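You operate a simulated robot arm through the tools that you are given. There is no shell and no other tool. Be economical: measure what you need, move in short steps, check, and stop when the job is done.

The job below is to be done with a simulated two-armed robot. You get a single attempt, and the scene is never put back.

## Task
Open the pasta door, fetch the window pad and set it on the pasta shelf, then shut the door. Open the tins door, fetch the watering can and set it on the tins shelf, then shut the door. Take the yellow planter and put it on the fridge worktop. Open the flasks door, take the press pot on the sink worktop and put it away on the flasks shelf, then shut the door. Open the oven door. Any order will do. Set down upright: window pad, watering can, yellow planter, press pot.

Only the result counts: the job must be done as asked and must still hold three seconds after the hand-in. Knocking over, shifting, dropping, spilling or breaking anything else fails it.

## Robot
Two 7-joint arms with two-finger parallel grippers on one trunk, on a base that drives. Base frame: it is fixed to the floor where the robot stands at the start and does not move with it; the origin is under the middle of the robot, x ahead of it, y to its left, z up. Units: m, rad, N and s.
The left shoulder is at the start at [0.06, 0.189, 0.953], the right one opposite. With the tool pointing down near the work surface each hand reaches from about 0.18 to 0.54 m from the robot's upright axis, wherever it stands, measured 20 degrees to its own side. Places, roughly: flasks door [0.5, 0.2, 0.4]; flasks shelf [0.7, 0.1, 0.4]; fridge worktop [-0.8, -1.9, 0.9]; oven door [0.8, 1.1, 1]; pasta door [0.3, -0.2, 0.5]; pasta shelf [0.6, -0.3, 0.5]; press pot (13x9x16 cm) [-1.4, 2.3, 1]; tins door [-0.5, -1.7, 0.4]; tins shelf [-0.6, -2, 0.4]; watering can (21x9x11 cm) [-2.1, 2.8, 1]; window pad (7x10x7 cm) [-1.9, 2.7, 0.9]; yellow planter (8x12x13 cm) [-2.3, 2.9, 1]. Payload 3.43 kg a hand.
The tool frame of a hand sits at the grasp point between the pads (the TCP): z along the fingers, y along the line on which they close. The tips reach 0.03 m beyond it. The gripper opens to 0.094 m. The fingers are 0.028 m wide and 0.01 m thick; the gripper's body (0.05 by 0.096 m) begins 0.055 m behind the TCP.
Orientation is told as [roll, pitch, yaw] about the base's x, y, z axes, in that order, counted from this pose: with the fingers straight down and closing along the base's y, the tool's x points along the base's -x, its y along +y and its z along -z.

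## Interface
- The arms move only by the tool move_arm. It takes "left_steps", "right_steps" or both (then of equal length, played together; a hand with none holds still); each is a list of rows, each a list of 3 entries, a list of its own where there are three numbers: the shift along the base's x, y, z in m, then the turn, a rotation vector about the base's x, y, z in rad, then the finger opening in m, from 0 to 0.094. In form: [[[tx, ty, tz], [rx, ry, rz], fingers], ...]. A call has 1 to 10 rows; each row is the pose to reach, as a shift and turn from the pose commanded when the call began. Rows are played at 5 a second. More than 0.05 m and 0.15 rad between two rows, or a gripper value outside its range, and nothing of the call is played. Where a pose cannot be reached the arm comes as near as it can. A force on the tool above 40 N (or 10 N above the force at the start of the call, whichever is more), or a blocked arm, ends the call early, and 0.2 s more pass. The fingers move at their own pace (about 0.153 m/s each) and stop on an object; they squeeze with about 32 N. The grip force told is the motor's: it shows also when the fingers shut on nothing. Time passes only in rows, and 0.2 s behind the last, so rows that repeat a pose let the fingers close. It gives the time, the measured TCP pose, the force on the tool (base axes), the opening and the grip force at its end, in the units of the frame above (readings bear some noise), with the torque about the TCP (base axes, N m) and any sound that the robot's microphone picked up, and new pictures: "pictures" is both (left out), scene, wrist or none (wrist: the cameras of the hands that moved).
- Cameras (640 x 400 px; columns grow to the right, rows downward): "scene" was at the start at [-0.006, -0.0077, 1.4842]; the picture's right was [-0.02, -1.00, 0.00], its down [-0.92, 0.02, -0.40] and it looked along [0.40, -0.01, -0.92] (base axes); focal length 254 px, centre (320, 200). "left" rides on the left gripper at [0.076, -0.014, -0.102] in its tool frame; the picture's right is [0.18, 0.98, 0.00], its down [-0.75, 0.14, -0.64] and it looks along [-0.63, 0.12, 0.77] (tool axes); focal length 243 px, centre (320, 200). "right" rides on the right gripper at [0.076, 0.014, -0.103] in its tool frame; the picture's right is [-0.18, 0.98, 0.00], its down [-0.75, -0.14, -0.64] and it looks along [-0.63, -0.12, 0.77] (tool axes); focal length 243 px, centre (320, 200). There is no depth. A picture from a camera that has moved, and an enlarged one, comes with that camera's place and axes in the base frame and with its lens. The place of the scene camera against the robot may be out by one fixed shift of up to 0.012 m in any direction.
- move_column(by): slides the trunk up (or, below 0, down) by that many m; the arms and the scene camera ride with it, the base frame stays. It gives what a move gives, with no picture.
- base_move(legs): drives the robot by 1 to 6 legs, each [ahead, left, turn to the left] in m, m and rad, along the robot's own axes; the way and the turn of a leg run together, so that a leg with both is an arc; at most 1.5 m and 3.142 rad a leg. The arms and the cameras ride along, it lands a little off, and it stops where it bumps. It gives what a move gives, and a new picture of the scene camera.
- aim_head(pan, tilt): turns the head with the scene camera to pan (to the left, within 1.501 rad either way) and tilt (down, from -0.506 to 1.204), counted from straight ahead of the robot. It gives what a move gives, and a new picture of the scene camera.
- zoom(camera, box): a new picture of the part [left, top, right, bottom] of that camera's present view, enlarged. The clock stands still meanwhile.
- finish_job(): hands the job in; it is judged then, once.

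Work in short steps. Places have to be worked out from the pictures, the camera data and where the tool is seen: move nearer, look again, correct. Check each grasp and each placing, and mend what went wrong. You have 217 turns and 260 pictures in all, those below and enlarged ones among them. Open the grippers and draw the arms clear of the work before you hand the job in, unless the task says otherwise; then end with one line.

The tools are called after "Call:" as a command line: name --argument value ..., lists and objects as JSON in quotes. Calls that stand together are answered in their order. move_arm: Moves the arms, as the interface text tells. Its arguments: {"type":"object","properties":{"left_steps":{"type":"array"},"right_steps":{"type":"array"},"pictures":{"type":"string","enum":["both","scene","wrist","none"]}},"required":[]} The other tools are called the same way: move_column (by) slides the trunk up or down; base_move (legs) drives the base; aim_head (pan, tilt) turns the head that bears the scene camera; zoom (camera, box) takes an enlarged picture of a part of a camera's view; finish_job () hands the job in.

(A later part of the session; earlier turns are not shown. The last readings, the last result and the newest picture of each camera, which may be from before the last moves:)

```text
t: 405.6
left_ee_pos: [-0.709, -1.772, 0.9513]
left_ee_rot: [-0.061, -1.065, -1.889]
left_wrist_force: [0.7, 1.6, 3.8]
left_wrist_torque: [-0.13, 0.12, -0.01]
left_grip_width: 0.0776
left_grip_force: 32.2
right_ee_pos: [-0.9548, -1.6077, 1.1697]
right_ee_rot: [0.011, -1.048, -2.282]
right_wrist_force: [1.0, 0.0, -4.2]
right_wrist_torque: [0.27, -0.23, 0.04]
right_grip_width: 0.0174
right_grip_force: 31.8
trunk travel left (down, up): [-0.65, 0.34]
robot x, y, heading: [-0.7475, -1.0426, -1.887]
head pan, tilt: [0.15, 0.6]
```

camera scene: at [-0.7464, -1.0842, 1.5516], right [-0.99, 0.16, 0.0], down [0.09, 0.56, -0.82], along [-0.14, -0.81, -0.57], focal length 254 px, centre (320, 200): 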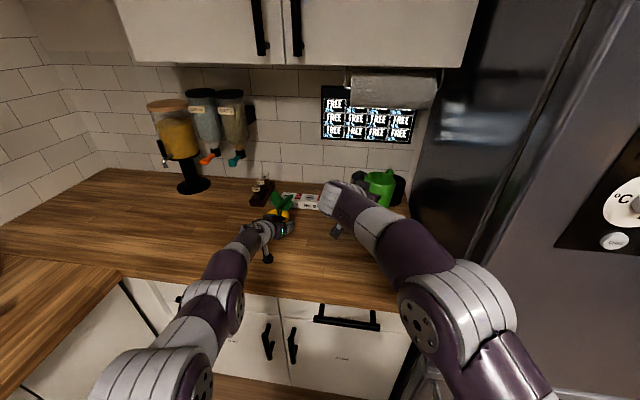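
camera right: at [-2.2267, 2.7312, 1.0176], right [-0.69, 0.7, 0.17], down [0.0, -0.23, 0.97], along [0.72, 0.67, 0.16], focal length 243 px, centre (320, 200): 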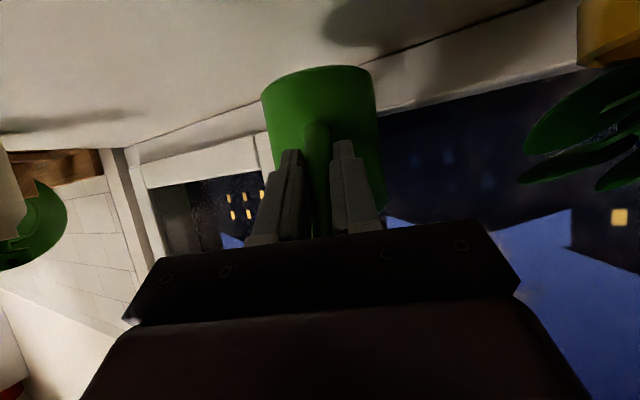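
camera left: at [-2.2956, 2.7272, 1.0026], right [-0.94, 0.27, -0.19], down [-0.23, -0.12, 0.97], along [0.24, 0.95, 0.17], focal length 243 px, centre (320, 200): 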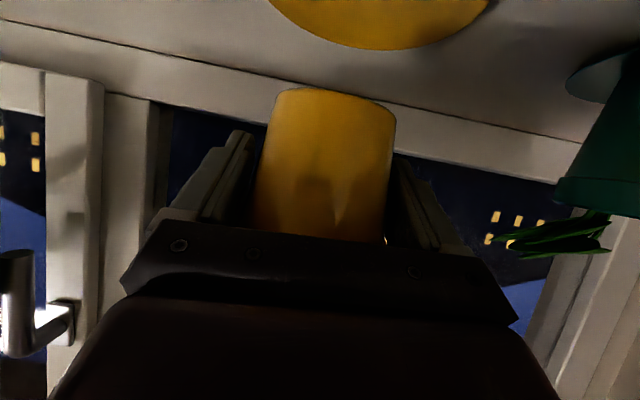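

Contact. Open and withdraw.

Call:
move_arm --left_steps '[[[0, 0, 0], [0, 0, 0], 0.094], [[0, 0, 0], [0, 0, 0], 0.094], [[0.015, 0.037, 0.0], [0, 0, 0], 0.094], [[0.03, 0.074, 0.0], [0, 0, 0], 0.094], [[0.045, 0.111, 0.01], [0, 0, 0], 0.094], [[0.06, 0.148, 0.03], [0, 0, 0], 0.094], [[0.07, 0.17, 0.06], [0, 0, 0], 0.094]]'

```text
t: 407.2
left_ee_pos: [-0.6385, -1.5984, 1.0124]
left_ee_rot: [-0.06, -1.064, -1.892]
left_wrist_force: [-0.4, 0.7, -0.3]
left_wrist_torque: [0.01, -0.02, -0.02]
left_grip_width: 0.0939
left_grip_force: 0.1
left hand out of reach, approached as far as the arm can: row 3, 6
right_ee_pos: [-0.9552, -1.6057, 1.1701]
right_ee_rot: [0.016, -1.05, -2.287]
right_wrist_force: [-0.1, 0.3, -4.5]
right_wrist_torque: [0.23, -0.24, 0.04]
right_grip_width: 0.0177
right_grip_force: 32.1
trunk travel left (down, up): [-0.65, 0.34]
robot x, y, heading: [-0.7475, -1.0446, -1.882]
head pan, tilt: [0.15, 0.6]
camera scene: at [-0.7467, -1.0797, 1.5516], right [-0.99, 0.16, 0.0], down [0.09, 0.56, -0.83], along [-0.14, -0.81, -0.56], focal length 254 px, centre (320, 200)
camera left: at [-0.6059, -1.4757, 0.9964], right [0.94, -0.27, -0.19], down [0.23, 0.12, 0.97], along [-0.24, -0.95, 0.18], focal length 243 px, centre (320, 200)
```

scene: 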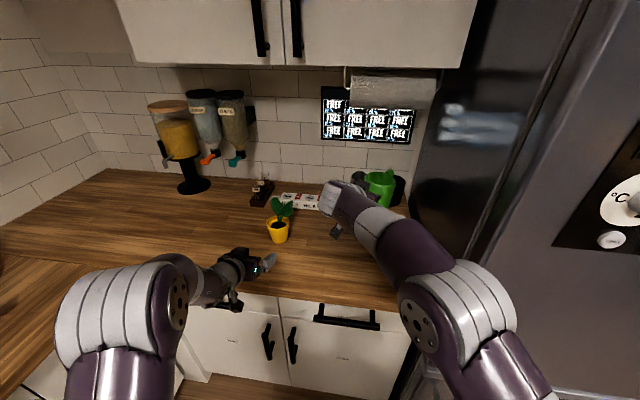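
left: 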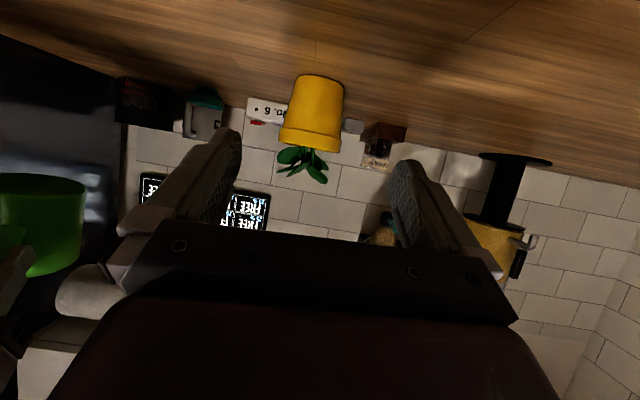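

Planter stands on the worktop. Now back off, lower the left hand for the TINS handle (can kept above worktop height).

Call:
base_move --legs '[[-0.25, 0, 0]]'

Call:
move_column --by -0.12

Call:
move_arm --left_steps '[[[-0.004, -0.012, -0.045], [0, 0, 0], 0.094], [[-0.008, -0.024, -0.09], [0, 0, 0], 0.094], [[-0.012, -0.036, -0.135], [0, 0, 0], 0.094], [[-0.015, -0.048, -0.18], [0, 0, 0], 0.094], [[-0.015, -0.048, -0.225], [0, 0, 0], 0.094], [[-0.015, -0.048, -0.26], [0, 0, 0], 0.094]]'

```text
t: 409.1
left_ee_pos: [-0.5604, -1.3602, 1.0106]
left_ee_rot: [-0.063, -1.061, -1.889]
left_wrist_force: [0.5, -0.2, -0.3]
left_wrist_torque: [0.0, 0.0, 0.02]
left_grip_width: 0.094
left_grip_force: 0.0
right_ee_pos: [-0.8768, -1.3686, 1.1689]
right_ee_rot: [0.012, -1.047, -2.282]
right_wrist_force: [0.2, 0.5, -3.6]
right_wrist_torque: [0.27, -0.24, -0.01]
right_grip_width: 0.0179
right_grip_force: 31.6
trunk travel left (down, up): [-0.65, 0.34]
robot x, y, heading: [-0.6707, -0.8067, -1.888]
head pan, tilt: [0.15, 0.6]
camera scene: at [-0.6685, -0.8428, 1.5516], right [-0.99, 0.16, 0.0], down [0.09, 0.56, -0.82], along [-0.14, -0.81, -0.57], focal length 254 px, centre (320, 200)
```

scene: 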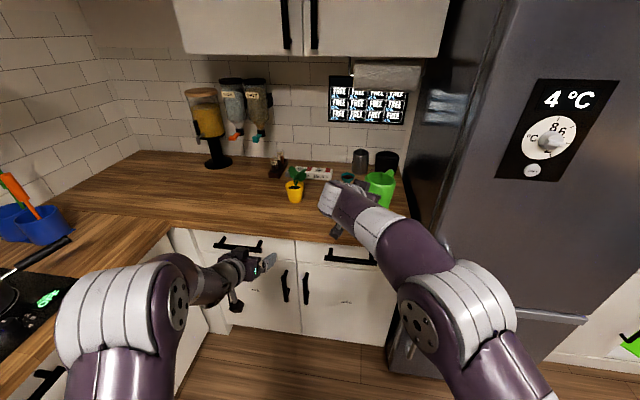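

```text
t: 410.6
left_ee_pos: [-0.5615, -1.3611, 0.8907]
left_ee_rot: [-0.063, -1.061, -1.89]
left_wrist_force: [0.7, -0.4, -0.1]
left_wrist_torque: [0.01, -0.02, -0.02]
left_grip_width: 0.0938
left_grip_force: 0.0
right_ee_pos: [-0.8782, -1.3669, 1.0489]
right_ee_rot: [0.011, -1.047, -2.282]
right_wrist_force: [-0.3, 0.5, -3.6]
right_wrist_torque: [0.25, -0.21, 0.0]
right_grip_width: 0.0177
right_grip_force: 31.6
trunk travel left (down, up): [-0.53, 0.46]
robot x, y, heading: [-0.6676, -0.808, -1.887]
head pan, tilt: [0.15, 0.6]
```

```text
t: 412.0
left_ee_pos: [-0.5742, -1.4068, 0.6294]
left_ee_rot: [-0.062, -1.059, -1.888]
left_wrist_force: [-1.1, -0.2, 0.5]
left_wrist_torque: [-0.03, 0.01, 0.04]
left_grip_width: 0.094
left_grip_force: 0.1
right_ee_pos: [-0.878, -1.3695, 1.0482]
right_ee_rot: [0.009, -1.047, -2.281]
right_wrist_force: [-0.5, -0.5, -4.3]
right_wrist_torque: [0.22, -0.27, -0.02]
right_grip_width: 0.018
right_grip_force: 32.4
trunk travel left (down, up): [-0.53, 0.46]
robot x, y, heading: [-0.6684, -0.8057, -1.887]
head pan, tilt: [0.15, 0.6]
camera scene: at [-0.6686, -0.844, 1.4316], right [-0.99, 0.16, 0.0], down [0.09, 0.56, -0.82], along [-0.14, -0.81, -0.57], focal length 254 px, centre (320, 200)
camera left: at [-0.5417, -1.2845, 0.6133], right [0.94, -0.27, -0.19], down [0.23, 0.12, 0.97], along [-0.24, -0.95, 0.17], focal length 243 px, centre (320, 200)
```

scene: 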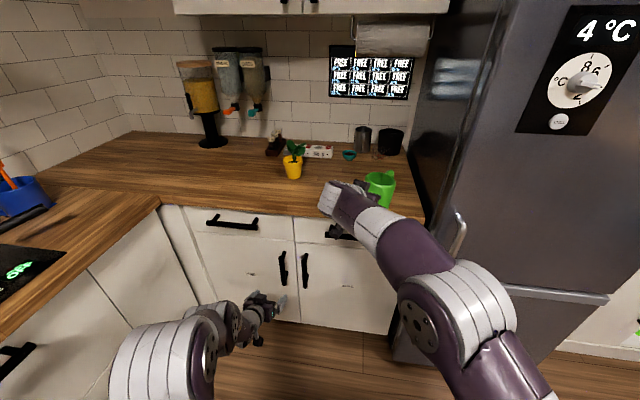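
left: 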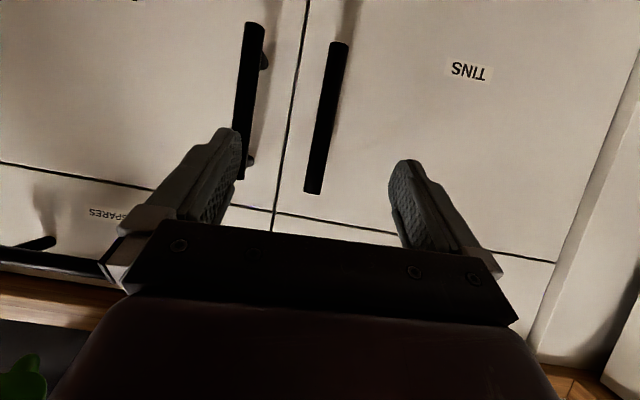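

TINS handle: u≈-0.11, v≈-1.69, z 0.485–0.655 — straight ahead of the left hand. Advance 0.165, lower 0.05 and grip.

Call:
move_arm --left_steps '[[[-0.012, -0.036, -0.025], [0, 0, 0], 0.075], [[-0.025, -0.076, -0.05], [0, 0, 0], 0.075], [[-0.038, -0.117, -0.05], [0, 0, 0], 0.075], [[-0.0515, -0.157, -0.05], [0, 0, 0], 0.075], [[-0.0515, -0.157, -0.05], [0, 0, 0], 0.075], [[-0.0515, -0.157, -0.05], [0, 0, 0], 0.0], [[-0.0515, -0.157, -0.05], [0, 0, 0], 0.0], [[-0.0515, -0.157, -0.05], [0, 0, 0], 0.0]]' --pictures "wrist"

```text
t: 413.8
left_ee_pos: [-0.6244, -1.5628, 0.5792]
left_ee_rot: [-0.061, -1.062, -1.89]
left_wrist_force: [3.9, -1.7, 1.4]
left_wrist_torque: [0.17, -0.03, -0.02]
left_grip_width: 0.0259
left_grip_force: 45.0
right_ee_pos: [-0.8766, -1.3677, 1.0495]
right_ee_rot: [0.011, -1.047, -2.281]
right_wrist_force: [0.4, 0.7, -5.0]
right_wrist_torque: [0.25, -0.22, -0.01]
right_grip_width: 0.0176
right_grip_force: 32.0
trunk travel left (down, up): [-0.53, 0.46]
robot x, y, heading: [-0.665, -0.804, -1.883]
head pan, tilt: [0.15, 0.6]
camera left: at [-0.5919, -1.4402, 0.5633], right [0.94, -0.27, -0.19], down [0.23, 0.12, 0.97], along [-0.24, -0.95, 0.17], focal length 243 px, centre (320, 200)
```

left: 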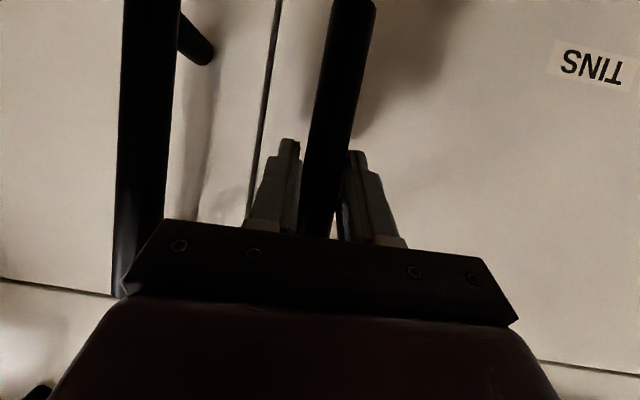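

Gripped. Swing the door with a base arc about its left hinge (u≈0.30), carefully.

Call:
base_move --legs '[[-0.15, 0.166, -0.22]]'

Call:
base_move --legs '[[-0.15, 0.166, -0.22]]'

```text
t: 415.4
left_ee_pos: [-0.5863, -1.4979, 0.5796]
left_ee_rot: [-0.059, -1.06, -2.073]
left_wrist_force: [1.8, -0.3, -6.8]
left_wrist_torque: [-0.6, 0.53, 0.16]
left_grip_width: 0.026
left_grip_force: 45.0
right_ee_pos: [-0.801, -1.2561, 1.0468]
right_ee_rot: [0.005, -1.043, -2.467]
right_wrist_force: [-0.7, 0.3, -3.4]
right_wrist_torque: [0.24, -0.24, 0.02]
right_grip_width: 0.0175
right_grip_force: 31.9
trunk travel left (down, up): [-0.53, 0.46]
robot x, y, heading: [-0.4851, -0.7485, -2.076]
head pan, tilt: [0.15, 0.6]
stopped in leg 1: the force on the tool passed its limit (the readings are from after the stop); the commanded pose is now the measured one
camera scene: at [-0.4943, -0.7822, 1.4315], right [-0.94, 0.35, 0.0], down [0.2, 0.53, -0.82], along [-0.29, -0.77, -0.57], focal length 254 px, centre (320, 200)
```

scene: 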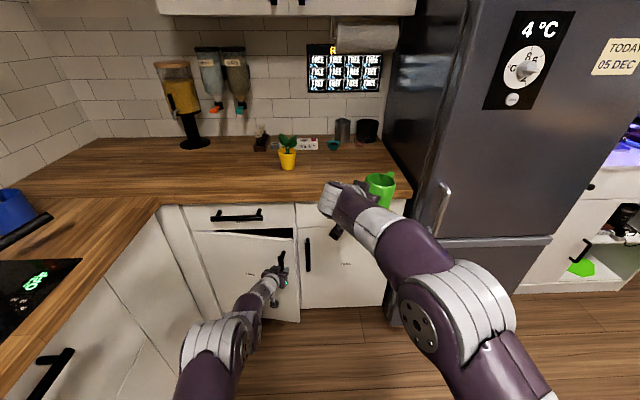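

```text
t: 417.1
left_ee_pos: [-0.5236, -1.4304, 0.5788]
left_ee_rot: [-0.056, -1.059, -2.294]
left_wrist_force: [-7.2, 7.1, -12.4]
left_wrist_torque: [-0.09, -0.18, -0.46]
left_grip_width: 0.026
left_grip_force: 45.4
right_ee_pos: [-0.6798, -1.1502, 1.0467]
right_ee_rot: [0.008, -1.043, -2.681]
right_wrist_force: [0.1, -0.5, -4.1]
right_wrist_torque: [0.17, -0.32, 0.0]
right_grip_width: 0.0176
right_grip_force: 31.7
trunk travel left (down, up): [-0.53, 0.46]
robot x, y, heading: [-0.264, -0.7144, -2.289]
head pan, tilt: [0.15, 0.6]
camera scene: at [-0.2801, -0.7528, 1.4316], right [-0.84, 0.54, 0.0], down [0.31, 0.48, -0.82], along [-0.44, -0.69, -0.57], focal length 254 px, centre (320, 200)
```

scene: 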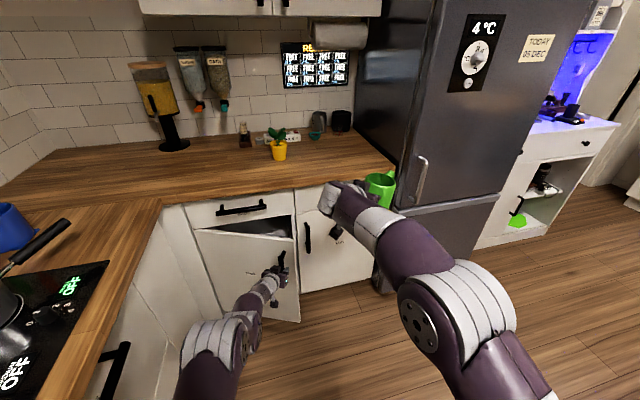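

Door ~24° open. I release, back off, turn to face the cabinet again, and lower the closed left hand to push the door from inside.

Call:
move_arm --left_steps '[[[0, 0, 0], [0, 0, 0], 0.094], [[0, 0, 0], [0, 0, 0], 0.094], [[0, 0, 0], [0, 0, 0], 0.094]]' --pictures "none"

Call:
base_move --legs '[[-0.14, 0, 0], [0, -0.4, 0], [0, 0, 0.404], [0, -0.1, 0]]'

Call:
move_arm --left_steps '[[[0, 0, -0.04], [0, 0, 0], 0.05], [[0, 0, -0.08], [0, 0, 0], 0.0], [[0, 0, -0.12], [0, 0, 0], 0.0], [[0, 0, -0.15], [0, 0, 0], 0.0]]' --pictures "none"

```text
t: 417.9
left_ee_pos: [-0.5225, -1.4302, 0.5789]
left_ee_rot: [-0.056, -1.06, -2.293]
left_wrist_force: [-0.5, -0.5, 0.4]
left_wrist_torque: [-0.04, 0.0, 0.04]
left_grip_width: 0.0939
left_grip_force: 0.0
right_ee_pos: [-0.6793, -1.1495, 1.0473]
right_ee_rot: [0.006, -1.046, -2.683]
right_wrist_force: [-0.3, -0.8, -3.5]
right_wrist_torque: [0.11, -0.31, 0.05]
right_grip_width: 0.0177
right_grip_force: 32.8
trunk travel left (down, up): [-0.53, 0.46]
robot x, y, heading: [-0.2646, -0.7156, -2.289]
head pan, tilt: [0.15, 0.6]
```

```text
t: 423.2
left_ee_pos: [-0.5246, -1.0742, 0.58]
left_ee_rot: [-0.054, -1.062, -1.891]
left_wrist_force: [0.5, 0.8, -0.7]
left_wrist_torque: [0.02, -0.04, -0.01]
left_grip_width: 0.0941
left_grip_force: 0.0
right_ee_pos: [-0.7807, -0.8785, 1.0465]
right_ee_rot: [0.01, -1.045, -2.28]
right_wrist_force: [-0.9, -0.1, -4.0]
right_wrist_torque: [0.24, -0.25, 0.02]
right_grip_width: 0.0176
right_grip_force: 31.8
trunk travel left (down, up): [-0.53, 0.46]
robot x, y, heading: [-0.5696, -0.317, -1.886]
head pan, tilt: [0.15, 0.6]
camera scene: at [-0.5732, -0.3531, 1.4316], right [-0.99, 0.16, 0.0], down [0.09, 0.56, -0.82], along [-0.13, -0.81, -0.57], focal length 254 px, centre (320, 200)
```

scene: 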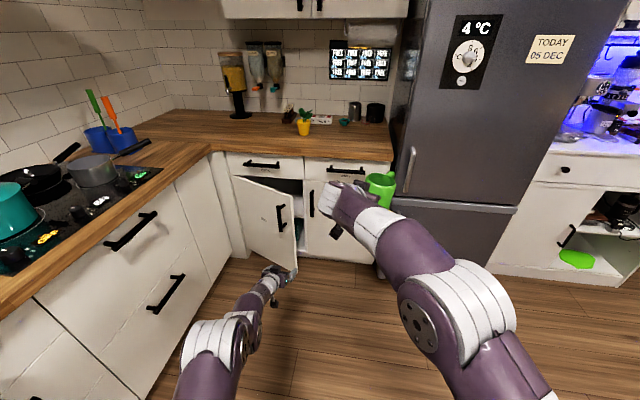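

```text
t: 424.0
left_ee_pos: [-0.5158, -0.9968, 0.42]
left_ee_rot: [-0.124, -0.873, -1.844]
left_wrist_force: [0.3, -0.1, -0.1]
left_wrist_torque: [0.02, 0.0, -0.01]
left_grip_width: 0.0
left_grip_force: 31.8
left hand out of reach, approached as far as the arm can: row 2, 3
right_ee_pos: [-0.7796, -0.8785, 1.046]
right_ee_rot: [0.004, -1.041, -2.274]
right_wrist_force: [-0.2, -0.2, -3.6]
right_wrist_torque: [0.27, -0.25, 0.02]
right_grip_width: 0.0177
right_grip_force: 32.0
trunk travel left (down, up): [-0.53, 0.46]
robot x, y, heading: [-0.5695, -0.3144, -1.885]
head pan, tilt: [0.15, 0.6]
stopped in row 3 (left hand): the arm was blocked; the commanded pose is now the measured one
```

Drive the fist into the gap beside the door's free edge and sweep left.

Call:
base_move --legs '[[0.51, 0, 0], [0, 0.12, 0]]'

```text
t: 427.3
left_ee_pos: [-0.6792, -1.4896, 0.4238]
left_ee_rot: [-0.123, -0.876, -1.855]
left_wrist_force: [-5.2, 4.5, -2.3]
left_wrist_torque: [-0.4, -0.15, 0.44]
left_grip_width: 0.0
left_grip_force: 32.5
right_ee_pos: [-0.9389, -1.3684, 1.045]
right_ee_rot: [0.001, -1.041, -2.275]
right_wrist_force: [0.3, -0.1, -4.1]
right_wrist_torque: [0.19, -0.25, -0.03]
right_grip_width: 0.0179
right_grip_force: 31.9
trunk travel left (down, up): [-0.53, 0.46]
robot x, y, heading: [-0.729, -0.8086, -1.883]
head pan, tilt: [0.15, 0.6]
stopped in leg 2: the force on the tool passed its limit (the readings are from after the stop); the commanded pose is now the measured one
camera scene: at [-0.7295, -0.8441, 1.4316], right [-0.99, 0.17, 0.0], down [0.09, 0.56, -0.82], along [-0.14, -0.81, -0.57], focal length 254 px, centre (320, 200)
```

scene: 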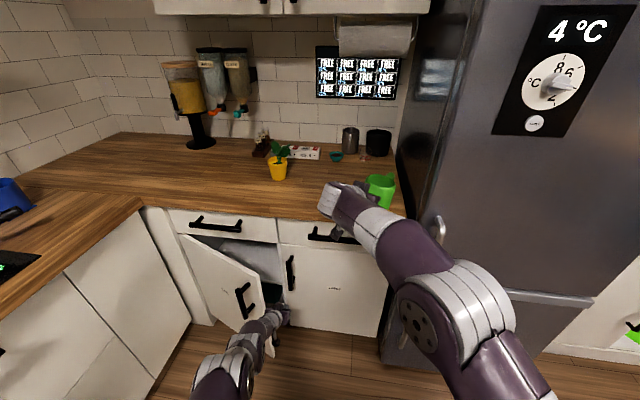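

The forearm is pressing the door's outer side. I swing the robot about the fist (so the arm comes from the right), then push left.

Call:
base_move --legs '[[0, -0.02, 0], [0.104, -0.328, 0.4], [0, 0.1, 0]]'

```text
t: 430.7
left_ee_pos: [-0.6675, -1.47, 0.4239]
left_ee_rot: [-0.125, -0.881, -1.456]
left_wrist_force: [0.4, -0.6, -0.2]
left_wrist_torque: [0.05, 0.01, -0.02]
left_grip_width: 0.0
left_grip_force: 32.3
right_ee_pos: [-0.9537, -1.458, 1.0459]
right_ee_rot: [0.003, -1.044, -1.876]
right_wrist_force: [0.7, 0.1, -4.3]
right_wrist_torque: [0.3, -0.15, 0.04]
right_grip_width: 0.0177
right_grip_force: 31.6
trunk travel left (down, up): [-0.53, 0.46]
robot x, y, heading: [-0.9794, -0.8587, -1.49]
head pan, tilt: [0.15, 0.6]
camera scene: at [-0.9677, -0.8924, 1.4316], right [-0.97, -0.23, 0.0], down [-0.13, 0.55, -0.82], along [0.19, -0.8, -0.57], focal length 254 px, centre (320, 200)
```

scene: 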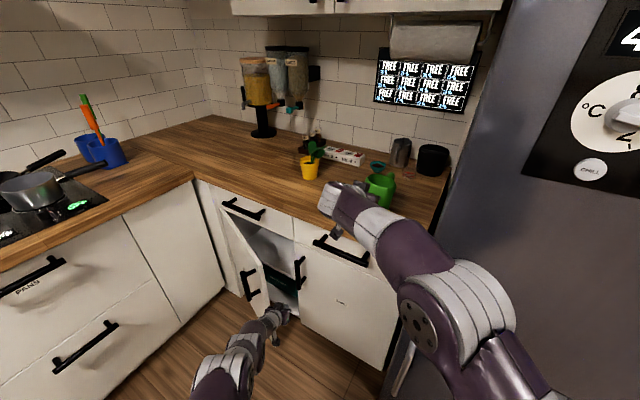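

No resistance now. Nudge ahead 0.06 into the gap and push left 0.2.

Call:
base_move --legs '[[0.06, 0, 0], [0, 0.2, 0]]'

```text
t: 432.8
left_ee_pos: [-0.4677, -1.5128, 0.4245]
left_ee_rot: [-0.125, -0.88, -1.456]
left_wrist_force: [-0.8, -0.5, -0.2]
left_wrist_torque: [0.0, 0.0, 0.01]
left_grip_width: 0.0003
left_grip_force: 32.1
right_ee_pos: [-0.7562, -1.502, 1.0459]
right_ee_rot: [0.002, -1.043, -1.879]
right_wrist_force: [0.7, -0.2, -4.6]
right_wrist_torque: [0.3, -0.12, -0.02]
right_grip_width: 0.0179
right_grip_force: 32.4
trunk travel left (down, up): [-0.53, 0.46]
robot x, y, heading: [-0.7802, -0.9005, -1.49]
head pan, tilt: [0.15, 0.6]
camera scene: at [-0.7677, -0.9358, 1.4316], right [-0.97, -0.23, 0.0], down [-0.13, 0.55, -0.82], along [0.19, -0.8, -0.57], focal length 254 px, centre (320, 200)
```

scene: 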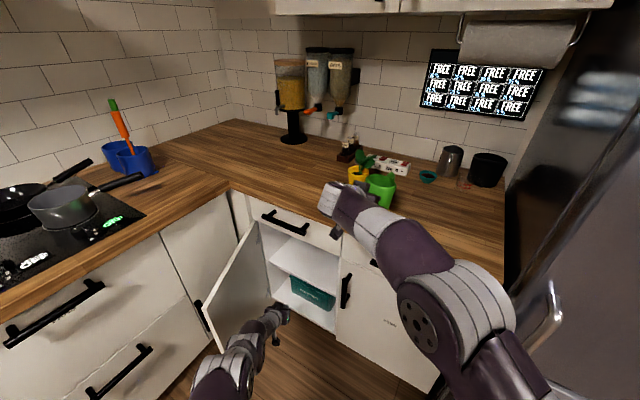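

Opening well. Continue left 0.15, slightly back.

Call:
base_move --legs '[[-0.04, 0.16, 0]]'

```text
t: 434.3
left_ee_pos: [-0.3122, -1.4611, 0.4239]
left_ee_rot: [-0.123, -0.88, -1.457]
left_wrist_force: [0.3, -0.3, 0.8]
left_wrist_torque: [0.06, 0.02, -0.01]
left_grip_width: 0.0001
left_grip_force: 31.6
right_ee_pos: [-0.6002, -1.4491, 1.046]
right_ee_rot: [0.001, -1.044, -1.878]
right_wrist_force: [1.1, -0.1, -3.9]
right_wrist_torque: [0.31, -0.1, 0.0]
right_grip_width: 0.0178
right_grip_force: 31.8
trunk travel left (down, up): [-0.53, 0.46]
robot x, y, heading: [-0.6208, -0.849, -1.487]
head pan, tilt: [0.15, 0.6]
camera scene: at [-0.612, -0.8823, 1.4316], right [-0.97, -0.23, 0.0], down [-0.13, 0.55, -0.82], along [0.19, -0.8, -0.57], focal length 254 px, centre (320, 200)
```

scene: 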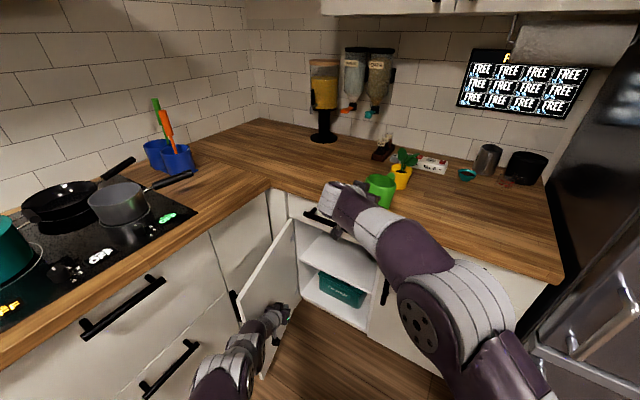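

Door is nearly perpendicular and the top shelf is free. One more small push, then back out.

Call:
base_move --legs '[[-0.02, 0.07, 0], [-0.4, 0, 0]]'

Call:
move_arm --left_steps '[[[0, 0, 0.045], [0, 0, 0], 0.0], [[0, 0, 0.09], [0, 0, 0], 0.0], [[0, 0, 0.135], [0, 0, 0], 0.0], [[0, 0, 0.18], [0, 0, 0], 0.0], [[0, 0, 0.225], [0, 0, 0], 0.0], [[0, 0, 0.27], [0, 0, 0], 0.0], [[0, 0, 0.315], [0, 0, 0], 0.0], [[0, 0, 0.36], [0, 0, 0], 0.0], [[0, 0, 0.405], [0, 0, 0], 0.0], [[0, 0, 0.45], [0, 0, 0], 0.0]]' --right_steps '[[[0, 0, -0.02], [0, 0, 0], 0.0], [[0, 0, -0.04], [0, 0, 0], 0.0], [[0, 0, -0.06], [0, 0, 0], 0.0], [[0, 0, -0.08], [0, 0, 0], 0.0], [[0, 0, -0.1], [0, 0, 0], 0.0], [[0, 0, -0.12], [0, 0, 0], 0.0], [[0, 0, -0.14], [0, 0, 0], 0.0], [[0, 0, -0.16], [0, 0, 0], 0.0], [[0, 0, -0.18], [0, 0, 0], 0.0], [[0, 0, -0.2], [0, 0, 0], 0.0]]' --pictures "none"

```text
t: 437.4
left_ee_pos: [-0.2757, -1.029, 0.4254]
left_ee_rot: [-0.122, -0.881, -1.455]
left_wrist_force: [-0.1, -0.4, -0.2]
left_wrist_torque: [-0.07, -0.02, 0.02]
left_grip_width: 0.0
left_grip_force: 31.7
right_ee_pos: [-0.5624, -1.0195, 1.0448]
right_ee_rot: [0.004, -1.043, -1.875]
right_wrist_force: [-0.2, 0.0, -3.9]
right_wrist_torque: [0.32, -0.13, -0.01]
right_grip_width: 0.0176
right_grip_force: 31.9
trunk travel left (down, up): [-0.53, 0.46]
robot x, y, heading: [-0.5898, -0.4227, -1.483]
head pan, tilt: [0.15, 0.6]
camera scene: at [-0.579, -0.453, 1.4317], right [-0.97, -0.23, 0.0], down [-0.13, 0.55, -0.83], along [0.19, -0.8, -0.56], focal length 254 px, centre (320, 200)
```

scene: 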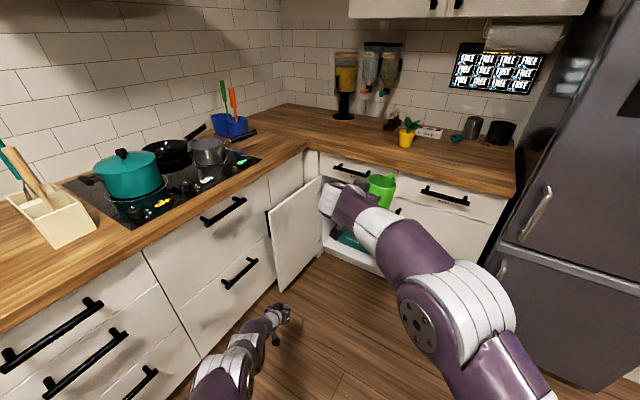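

```text
t: 439.6
left_ee_pos: [-0.2753, -1.0285, 0.8755]
left_ee_rot: [-0.119, -0.88, -1.455]
left_wrist_force: [-0.9, 0.3, 0.3]
left_wrist_torque: [0.01, 0.02, 0.01]
left_grip_width: 0.0
left_grip_force: 32.5
right_ee_pos: [-0.5638, -1.0216, 0.8474]
right_ee_rot: [0.007, -1.042, -1.874]
right_wrist_force: [0.3, 0.6, -3.8]
right_wrist_torque: [0.29, -0.12, 0.03]
right_grip_width: 0.0175
right_grip_force: 31.9
trunk travel left (down, up): [-0.53, 0.46]
robot x, y, heading: [-0.5888, -0.4208, -1.485]
head pan, tilt: [0.15, 0.6]
```

Call:
move_arm --left_steps '[[[0, 0, 0.03], [0, 0, 0], 0.0], [[0, 0, 0.06], [0, 0, 0], 0.0], [[0, 0, 0.09], [0, 0, 0], 0.0], [[0, 0, 0.12], [0, 0, 0], 0.0], [[0, 0, 0.15], [0, 0, 0], 0.0], [[0, 0, 0.18], [0, 0, 0], 0.0], [[0, 0, 0.21], [0, 0, 0], 0.0], [[0, 0, 0.24], [0, 0, 0], 0.0]]' --right_steps '[[[0, 0, -0.02], [0, 0, 0], 0.0], [[0, 0, -0.04], [0, 0, 0], 0.0], [[0, 0, -0.06], [0, 0, 0], 0.0], [[0, 0, -0.08], [0, 0, 0], 0.0], [[0, 0, -0.1], [0, 0, 0], 0.0], [[0, 0, -0.12], [0, 0, 0], 0.0], [[0, 0, -0.14], [0, 0, 0], 0.0], [[0, 0, -0.16], [0, 0, 0], 0.0]]' --pictures "none"

Call:
move_column --by -0.12

Call:
aim_head --pan -0.2 --tilt 0.75

```text
t: 441.4
left_ee_pos: [-0.2757, -1.0323, 1.1145]
left_ee_rot: [-0.121, -0.88, -1.455]
left_wrist_force: [-0.6, -0.4, -0.1]
left_wrist_torque: [0.01, 0.04, 0.01]
left_grip_width: 0.0
left_grip_force: 31.4
right_ee_pos: [-0.5629, -1.0211, 0.6842]
right_ee_rot: [0.006, -1.043, -1.877]
right_wrist_force: [-0.4, 0.2, -4.0]
right_wrist_torque: [0.29, -0.11, 0.0]
right_grip_width: 0.0176
right_grip_force: 31.8
trunk travel left (down, up): [-0.53, 0.46]
robot x, y, heading: [-0.5913, -0.419, -1.487]
head pan, tilt: [0.15, 0.6]
```

```text
t: 442.9
left_ee_pos: [-0.275, -1.0308, 0.9945]
left_ee_rot: [-0.121, -0.88, -1.455]
left_wrist_force: [-0.2, 0.5, -0.9]
left_wrist_torque: [0.0, 0.0, 0.02]
left_grip_width: 0.0
left_grip_force: 32.5
right_ee_pos: [-0.5635, -1.0205, 0.5653]
right_ee_rot: [0.003, -1.041, -1.873]
right_wrist_force: [0.8, 0.3, -3.4]
right_wrist_torque: [0.26, -0.12, -0.03]
right_grip_width: 0.018
right_grip_force: 32.1
trunk travel left (down, up): [-0.41, 0.58]
robot x, y, heading: [-0.5892, -0.4209, -1.486]
head pan, tilt: [0.15, 0.6]
```

```text
t: 443.7
left_ee_pos: [-0.2755, -1.0306, 0.995]
left_ee_rot: [-0.121, -0.879, -1.453]
left_wrist_force: [0.3, 0.3, 0.1]
left_wrist_torque: [0.02, 0.0, 0.0]
left_grip_width: 0.0
left_grip_force: 32.2
right_ee_pos: [-0.5634, -1.0205, 0.5654]
right_ee_rot: [0.003, -1.041, -1.872]
right_wrist_force: [0.2, -0.3, -4.7]
right_wrist_torque: [0.3, -0.11, 0.01]
right_grip_width: 0.0179
right_grip_force: 32.0
trunk travel left (down, up): [-0.41, 0.58]
robot x, y, heading: [-0.5859, -0.4207, -1.485]
head pan, tilt: [-0.201, 0.75]
camera scene: at [-0.609, -0.4502, 1.2988], right [-0.99, 0.11, 0.0], down [0.08, 0.68, -0.73], along [-0.08, -0.73, -0.68], focal length 254 px, centre (320, 200)
```

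scene: 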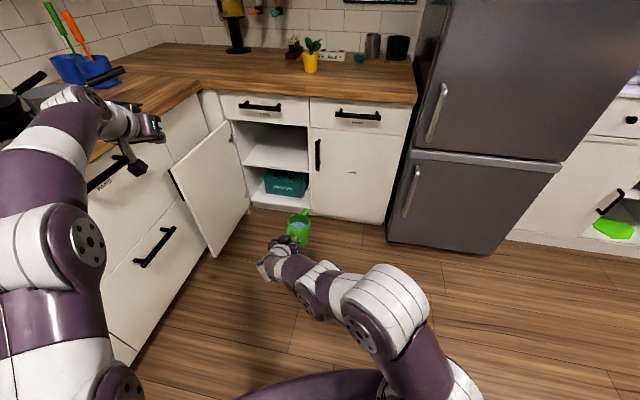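

Shelf z≈0.41, opening u −0.14…0.265. To keep my left elbow clear of the stove counter, I retract the left hand and extend the right hand forward-left in free space first.

Call:
move_arm --left_steps '[[[-0.0033, 0.038, 0.01], [0, 0, 0], 0.0], [[-0.0066, 0.076, 0.02], [0, 0, 0], 0.0], [[-0.01, 0.114, 0.03], [0, 0, 0], 0.0], [[-0.013, 0.152, 0.04], [0, 0, 0], 0.0], [[-0.0165, 0.19, 0.05], [0, 0, 0], 0.0], [[-0.0197, 0.229, 0.06], [0, 0, 0], 0.0]]' --right_steps '[[[0.018, -0.015, 0], [0, 0, 0], 0.0], [[0.036, -0.03, 0], [0, 0, 0], 0.0], [[0.054, -0.045, 0], [0, 0, 0], 0.0], [[0.072, -0.06, 0], [0, 0, 0], 0.0], [[0.09, -0.075, 0], [0, 0, 0], 0.0], [[0.108, -0.09, 0], [0, 0, 0], 0.0]]' --pictures "scene"

```text
t: 445.1
left_ee_pos: [-0.2958, -0.8014, 1.0548]
left_ee_rot: [-0.121, -0.881, -1.452]
left_wrist_force: [0.5, 0.6, -0.1]
left_wrist_torque: [-0.02, -0.03, 0.01]
left_grip_width: 0.0
left_grip_force: 31.8
right_ee_pos: [-0.4654, -1.102, 0.5658]
right_ee_rot: [0.0, -1.039, -1.87]
right_wrist_force: [0.1, 0.9, -4.2]
right_wrist_torque: [0.31, -0.11, 0.01]
right_grip_width: 0.018
right_grip_force: 31.8
right hand out of reach, approached as far as the arm can: row 6
trunk travel left (down, up): [-0.41, 0.58]
robot x, y, heading: [-0.5915, -0.4232, -1.487]
head pan, tilt: [-0.201, 0.75]
camera scene: at [-0.6095, -0.4492, 1.2988], right [-0.99, 0.11, 0.0], down [0.08, 0.68, -0.73], along [-0.08, -0.73, -0.68], focal length 254 px, centre (320, 200)
```

scene: 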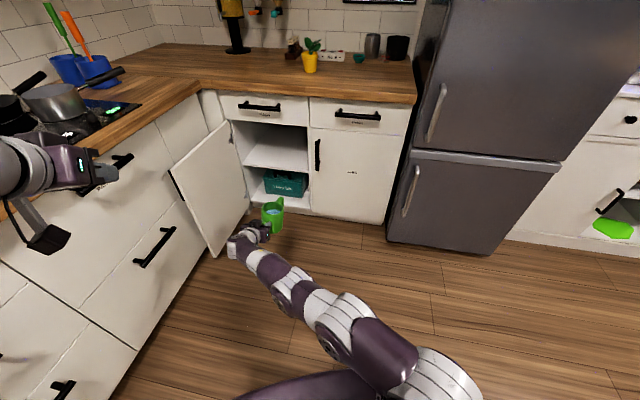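

Orientation is unchanged. Step right 0.117 and drive in along the hand's line toward the shelf.

Call:
base_move --legs '[[0, -0.117, 0], [0.42, 0, 0]]'

Call:
zoom --camera "right" --box '[0, 0, 640, 400]'

```text
t: 448.6
left_ee_pos: [-0.3773, -1.2369, 1.0539]
left_ee_rot: [-0.121, -0.879, -1.457]
left_wrist_force: [0.2, 0.2, -0.9]
left_wrist_torque: [-0.01, -0.02, 0.01]
left_grip_width: 0.0001
left_grip_force: 31.7
right_ee_pos: [-0.5466, -1.5366, 0.5657]
right_ee_rot: [0.003, -1.042, -1.876]
right_wrist_force: [0.1, -0.6, -5.0]
right_wrist_torque: [0.31, -0.14, -0.01]
right_grip_width: 0.0178
right_grip_force: 32.0
trunk travel left (down, up): [-0.41, 0.58]
robot x, y, heading: [-0.6716, -0.8575, -1.486]
head pan, tilt: [-0.201, 0.75]
camera scene: at [-0.6904, -0.8838, 1.2987], right [-0.99, 0.12, 0.0], down [0.08, 0.68, -0.73], along [-0.09, -0.73, -0.68], focal length 254 px, centre (320, 200)
```

scene: 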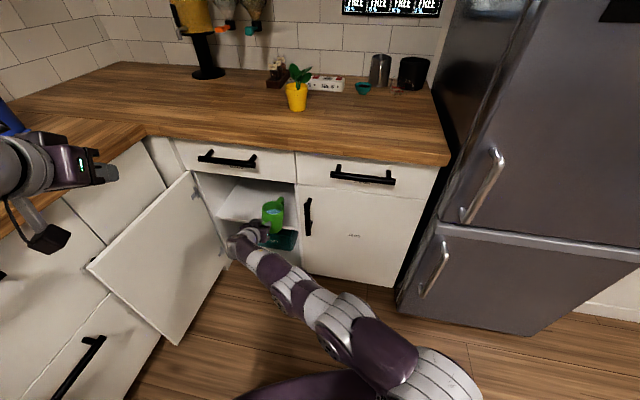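

```text
1.00 times, centred on (320, 200) of right
camera zoom: at [-0.4962, -1.4199, 0.5515], right [0.91, -0.38, 0.16], down [-0.08, 0.21, 0.97], along [-0.4, -0.9, 0.16], focal length 243 px, centre (320, 200)
```

zoom: 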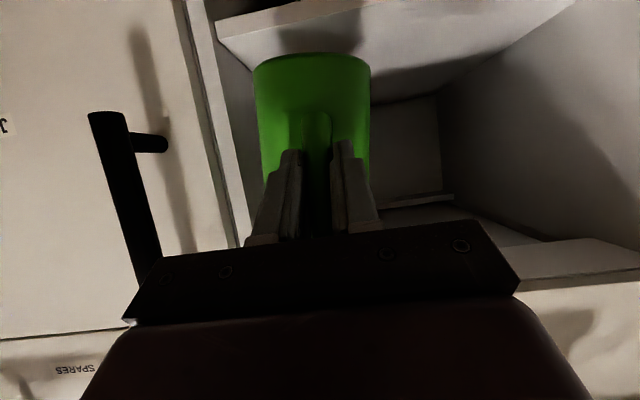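

Alignment good. Drive the last 0.21 in, then lower gently.

Call:
base_move --legs '[[0.21, 0, 0]]'

Call:
move_arm --right_steps '[[[0, 0, -0.015], [0, 0, 0], 0.0], [[0, 0, -0.03], [0, 0, 0], 0.0], [[0, 0, -0.045], [0, 0, 0], 0.0], [[0, 0, -0.055], [0, 0, 0], 0.0]]' --pictures "none"

```text
t: 450.2
left_ee_pos: [-0.3591, -1.4432, 1.0534]
left_ee_rot: [-0.122, -0.881, -1.456]
left_wrist_force: [-0.9, -0.8, 0.5]
left_wrist_torque: [0.0, 0.05, 0.03]
left_grip_width: 0.0
left_grip_force: 31.7
right_ee_pos: [-0.5285, -1.7422, 0.5655]
right_ee_rot: [0.003, -1.04, -1.875]
right_wrist_force: [0.0, 0.2, -4.4]
right_wrist_torque: [0.32, -0.11, 0.02]
right_grip_width: 0.0176
right_grip_force: 32.1
trunk travel left (down, up): [-0.41, 0.58]
robot x, y, heading: [-0.6553, -1.0629, -1.485]
head pan, tilt: [-0.201, 0.75]
camera scene: at [-0.673, -1.0895, 1.2987], right [-0.99, 0.12, 0.0], down [0.08, 0.68, -0.73], along [-0.08, -0.73, -0.68], focal length 254 px, centre (320, 200)
```

scene: 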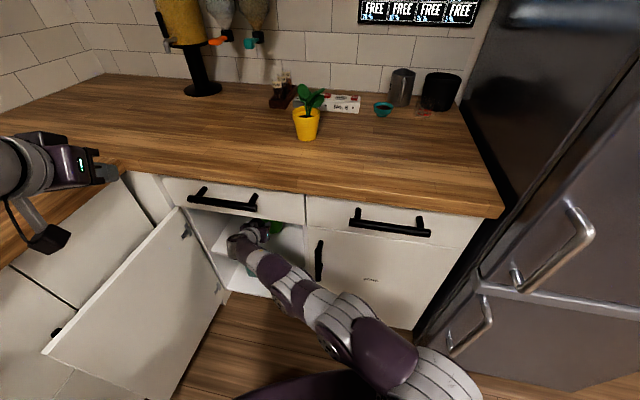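

```text
t: 451.2
left_ee_pos: [-0.3603, -1.4428, 1.0545]
left_ee_rot: [-0.122, -0.88, -1.456]
left_wrist_force: [0.3, 0.6, 0.0]
left_wrist_torque: [0.01, 0.02, -0.03]
left_grip_width: 0.0
left_grip_force: 31.7
right_ee_pos: [-0.5366, -1.7284, 0.5218]
right_ee_rot: [0.001, -1.043, -1.877]
right_wrist_force: [-0.6, 0.4, -4.0]
right_wrist_torque: [0.34, -0.15, 0.05]
right_grip_width: 0.0178
right_grip_force: 32.1
right hand out of reach, approached as far as the arm can: row 2, 3, 4
trunk travel left (down, up): [-0.41, 0.58]
robot x, y, heading: [-0.6537, -1.0552, -1.486]
head pan, tilt: [-0.201, 0.75]
```

Use the trunk for the last centimetres.

Call:
move_column --by -0.018

Call:
move_column --by -0.008

```text
t: 451.8
left_ee_pos: [-0.359, -1.4412, 1.0357]
left_ee_rot: [-0.122, -0.881, -1.454]
left_wrist_force: [0.1, -0.2, -0.1]
left_wrist_torque: [-0.01, 0.01, -0.02]
left_grip_width: 0.0
left_grip_force: 31.5
right_ee_pos: [-0.5343, -1.7296, 0.5046]
right_ee_rot: [0.003, -1.042, -1.876]
right_wrist_force: [0.3, 0.7, -0.7]
right_wrist_torque: [0.11, -0.03, 0.01]
right_grip_width: 0.0179
right_grip_force: 32.3
trunk travel left (down, up): [-0.392, 0.598]
robot x, y, heading: [-0.6542, -1.0605, -1.49]
head pan, tilt: [-0.201, 0.75]
```

```text
t: 452.4
left_ee_pos: [-0.3594, -1.4407, 1.029]
left_ee_rot: [-0.123, -0.882, -1.457]
left_wrist_force: [0.0, 0.5, -0.3]
left_wrist_torque: [-0.01, 0.0, -0.01]
left_grip_width: 0.0
left_grip_force: 32.0
right_ee_pos: [-0.5351, -1.7275, 0.4982]
right_ee_rot: [0.007, -1.046, -1.877]
right_wrist_force: [1.3, 2.0, 8.4]
right_wrist_torque: [-0.83, 0.32, 0.02]
right_grip_width: 0.018
right_grip_force: 31.8
trunk travel left (down, up): [-0.384, 0.606]
robot x, y, heading: [-0.655, -1.0618, -1.488]
head pan, tilt: [-0.201, 0.75]
```

On the shelf. Open and withdraw straight back.

Call:
move_arm --right_steps '[[[0, 0, 0], [0, 0, 0], 0.025], [[0, 0, 0], [0, 0, 0], 0.05], [[0, 0, 0], [0, 0, 0], 0.05], [[0.011, 0.036, 0], [0, 0, 0], 0.05], [[0.022, 0.072, 0], [0, 0, 0], 0.05], [[0.034, 0.108, 0], [0, 0, 0], 0.05]]' --pictures "wrist"

```text
t: 453.8
left_ee_pos: [-0.3586, -1.4418, 1.0279]
left_ee_rot: [-0.121, -0.883, -1.457]
left_wrist_force: [-0.6, 0.5, 0.5]
left_wrist_torque: [0.01, -0.02, 0.01]
left_grip_width: 0.0
left_grip_force: 32.5
right_ee_pos: [-0.5021, -1.6188, 0.4939]
right_ee_rot: [0.004, -1.042, -1.875]
right_wrist_force: [-0.6, 0.2, -0.3]
right_wrist_torque: [-0.01, 0.03, 0.0]
right_grip_width: 0.0501
right_grip_force: 0.1
trunk travel left (down, up): [-0.384, 0.606]
robot x, y, heading: [-0.6521, -1.0572, -1.49]
head pan, tilt: [-0.201, 0.75]
camera right: at [-0.4519, -1.5028, 0.4808], right [0.91, -0.38, 0.16], down [-0.08, 0.21, 0.97], along [-0.4, -0.9, 0.16], focal length 243 px, centre (320, 200)
```

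right: 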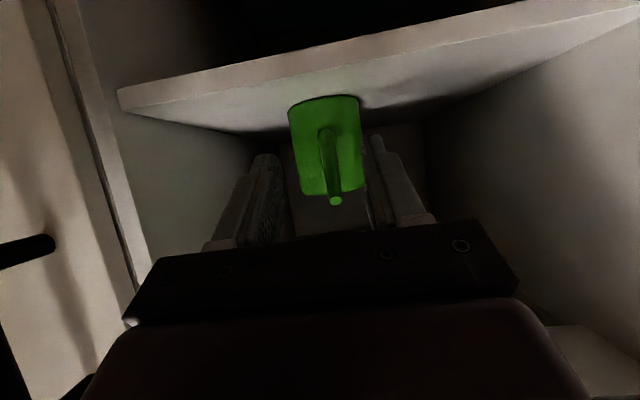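

Can is upright on the TINS shelf. Now the door: at 90° it has little room behind, so I'll grip its free edge with the right hand and swing it. Back off and position.

Call:
base_move --legs '[[-0.45, 0, 0], [0, 0, 0.4], [0.16, 0.11, 0]]'

Call:
move_column --by -0.09

Call:
move_arm --right_steps '[[[0, 0, 0], [0, 0, -0.1], 0.06], [[0, 0, 0], [0, 0, -0.2], 0.06]]'

```text
t: 458.9
left_ee_pos: [-0.1013, -0.9292, 1.0283]
left_ee_rot: [-0.123, -0.88, -1.051]
left_wrist_force: [-0.3, 0.7, -0.4]
left_wrist_torque: [0.0, -0.02, -0.03]
left_grip_width: 0.0002
left_grip_force: 31.6
right_ee_pos: [-0.1634, -1.1484, 0.4937]
right_ee_rot: [0.001, -1.042, -1.471]
right_wrist_force: [0.2, 0.2, -0.5]
right_wrist_torque: [-0.01, 0.0, -0.02]
right_grip_width: 0.0498
right_grip_force: 0.0
trunk travel left (down, up): [-0.384, 0.606]
robot x, y, heading: [-0.5237, -0.6925, -1.081]
head pan, tilt: [-0.201, 0.75]
camera scene: at [-0.5314, -0.725, 1.2727], right [-0.96, -0.28, 0.0], down [-0.19, 0.65, -0.73], along [0.21, -0.7, -0.68], focal length 254 px, centre (320, 200)
```

scene: 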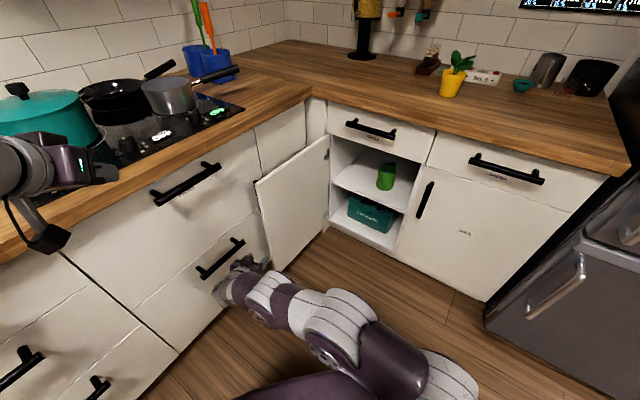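

```text
t: 460.2
left_ee_pos: [-0.1024, -0.9274, 0.9392]
left_ee_rot: [-0.123, -0.88, -1.052]
left_wrist_force: [0.5, 0.1, -0.1]
left_wrist_torque: [0.0, 0.0, -0.02]
left_grip_width: 0.0
left_grip_force: 32.1
right_ee_pos: [-0.1644, -1.1496, 0.4044]
right_ee_rot: [0.004, -1.044, -1.471]
right_wrist_force: [0.6, -0.6, -0.1]
right_wrist_torque: [-0.02, 0.01, -0.02]
right_grip_width: 0.0497
right_grip_force: 0.0
trunk travel left (down, up): [-0.294, 0.696]
robot x, y, heading: [-0.5245, -0.6905, -1.087]
head pan, tilt: [-0.201, 0.75]
```

```text
t: 460.8
left_ee_pos: [-0.1017, -0.9294, 0.9383]
left_ee_rot: [-0.123, -0.881, -1.053]
left_wrist_force: [0.7, -0.4, -0.8]
left_wrist_torque: [0.03, 0.0, 0.03]
left_grip_width: 0.0002
left_grip_force: 31.9
right_ee_pos: [-0.1749, -1.1483, 0.3946]
right_ee_rot: [0.005, -1.037, -1.53]
right_wrist_force: [0.0, -0.4, 0.6]
right_wrist_torque: [0.01, 0.0, 0.01]
right_grip_width: 0.06
right_grip_force: 0.1
right hand out of reach, approached as far as the arm can: row 1, 2
trunk travel left (down, up): [-0.294, 0.696]
robot x, y, heading: [-0.5209, -0.6933, -1.08]
head pan, tilt: [-0.201, 0.75]
camera scene: at [-0.5323, -0.7244, 1.1828], right [-0.96, -0.28, 0.0], down [-0.19, 0.65, -0.73], along [0.21, -0.7, -0.68], focal length 254 px, centre (320, 200)
camera right: at [-0.1672, -1.0203, 0.3818], right [0.99, -0.05, 0.16], down [-0.15, 0.16, 0.97], along [-0.07, -0.99, 0.15], focal length 243 px, centre (320, 200)
```

scene: 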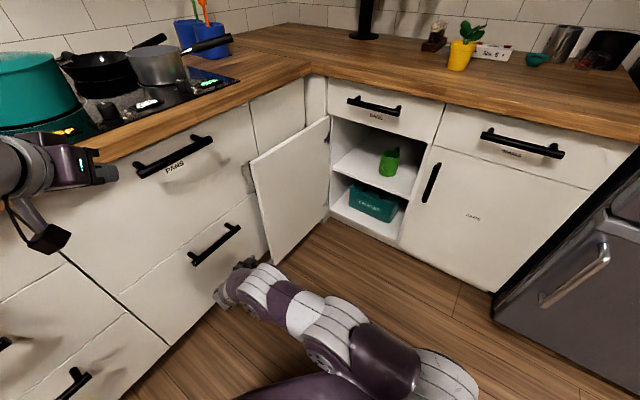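
right: 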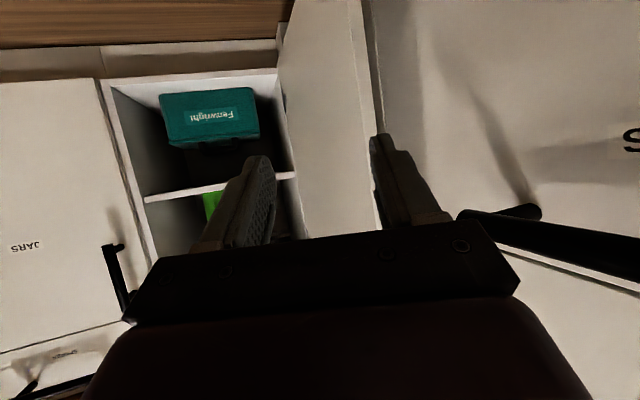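

The free edge is near the left finger; a drawer handle is close above, so I lower 6 cm, then approach.

Call:
move_column --by -0.07

Call:
base_move --legs '[[0.12, 0, 0]]'

Call:
zoom --camera "right" --box '[0, 0, 640, 400]'

```text
t: 461.8
left_ee_pos: [-0.1026, -0.9279, 0.8688]
left_ee_rot: [-0.122, -0.878, -1.051]
left_wrist_force: [-0.3, 0.3, 0.0]
left_wrist_torque: [-0.02, 0.03, -0.01]
left_grip_width: 0.0001
left_grip_force: 31.7
right_ee_pos: [-0.1739, -1.1478, 0.3249]
right_ee_rot: [0.008, -1.036, -1.529]
right_wrist_force: [-0.4, -1.4, 0.2]
right_wrist_torque: [0.0, -0.02, -0.02]
right_grip_width: 0.06
right_grip_force: 0.0
trunk travel left (down, up): [-0.224, 0.766]
robot x, y, heading: [-0.5204, -0.6906, -1.082]
head pan, tilt: [-0.201, 0.75]
```

```text
t: 463.1
left_ee_pos: [-0.0467, -1.0376, 0.8687]
left_ee_rot: [-0.122, -0.878, -1.055]
left_wrist_force: [-0.1, -0.6, -0.2]
left_wrist_torque: [0.02, 0.05, 0.03]
left_grip_width: 0.0
left_grip_force: 32.2
right_ee_pos: [-0.1188, -1.2576, 0.3237]
right_ee_rot: [0.005, -1.037, -1.532]
right_wrist_force: [0.4, 0.3, -0.5]
right_wrist_torque: [-0.02, -0.03, 0.02]
right_grip_width: 0.06
right_grip_force: 0.0
trunk travel left (down, up): [-0.224, 0.766]
robot x, y, heading: [-0.4639, -0.8021, -1.084]
head pan, tilt: [-0.201, 0.75]
camera scene: at [-0.4753, -0.8327, 1.1128], right [-0.96, -0.28, 0.0], down [-0.19, 0.65, -0.73], along [0.2, -0.7, -0.68], focal length 254 px, centre (320, 200)
```

scene: 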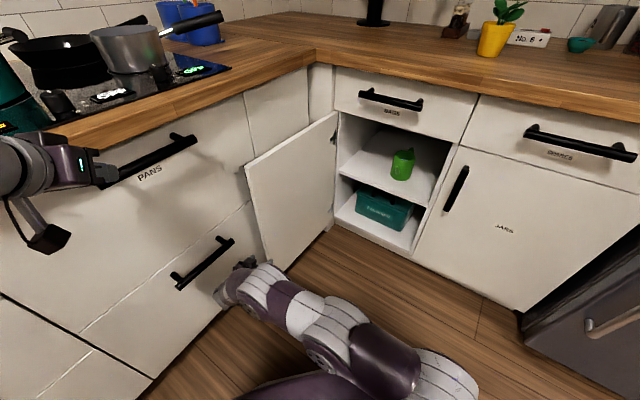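

```text
1.00 times, centred on (320, 200) of right
camera zoom: at [-0.111, -1.1296, 0.3119], right [0.99, -0.05, 0.16], down [-0.15, 0.16, 0.98], along [-0.08, -0.99, 0.15], focal length 243 px, centre (320, 200)
```

zoom: 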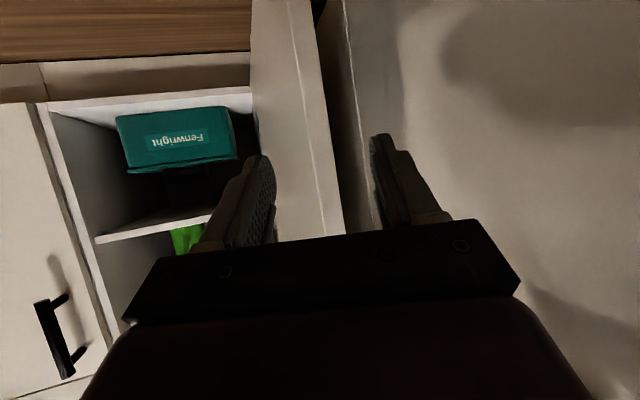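

The panel's edge lies between the fingers. Advance 9 cm and grip; also lift the left hand clear of the drawer handle.

Call:
move_arm --right_steps '[[[0.001, -0.03, 0], [0, 0, 0], 0.06], [[0.0025, -0.06, 0], [0, 0, 0], 0.06], [[0.0037, -0.09, 0], [0, 0, 0], 0.06], [[0.0037, -0.09, 0], [0, 0, 0], 0.0], [[0.0037, -0.09, 0], [0, 0, 0], 0.0], [[0.0037, -0.09, 0], [0, 0, 0], 0.0]]' --left_steps '[[[-0.01, 0.01, 0.03], [0, 0, 0], 0.0], [[-0.02, 0.02, 0.06], [0, 0, 0], 0.0], [[-0.03, 0.03, 0.09], [0, 0, 0], 0.0], [[-0.04, 0.04, 0.12], [0, 0, 0], 0.0], [[-0.05, 0.05, 0.15], [0, 0, 0], 0.0], [[-0.06, 0.06, 0.18], [0, 0, 0], 0.0]]' --pictures "none"

```text
t: 463.9
left_ee_pos: [-0.0853, -1.0314, 0.9155]
left_ee_rot: [-0.118, -0.885, -1.058]
left_wrist_force: [0.6, -0.8, 0.2]
left_wrist_torque: [0.01, -0.01, 0.01]
left_grip_width: 0.0
left_grip_force: 31.7
left hand out of reach, approached as far as the arm can: row 2, 3, 4
right_ee_pos: [-0.1261, -1.341, 0.3206]
right_ee_rot: [-0.026, -1.034, -1.522]
right_wrist_force: [-54.5, 34.3, 20.0]
right_wrist_torque: [-2.22, 1.42, -2.78]
right_grip_width: 0.0442
right_grip_force: 31.9
trunk travel left (down, up): [-0.224, 0.766]
robot x, y, heading: [-0.4684, -0.7961, -1.087]
head pan, tilt: [-0.201, 0.75]
stopped in row 4 (right hand): the force on the tool passed its limit (the readings are from after the stop); the commanded pose is now the measured one
```

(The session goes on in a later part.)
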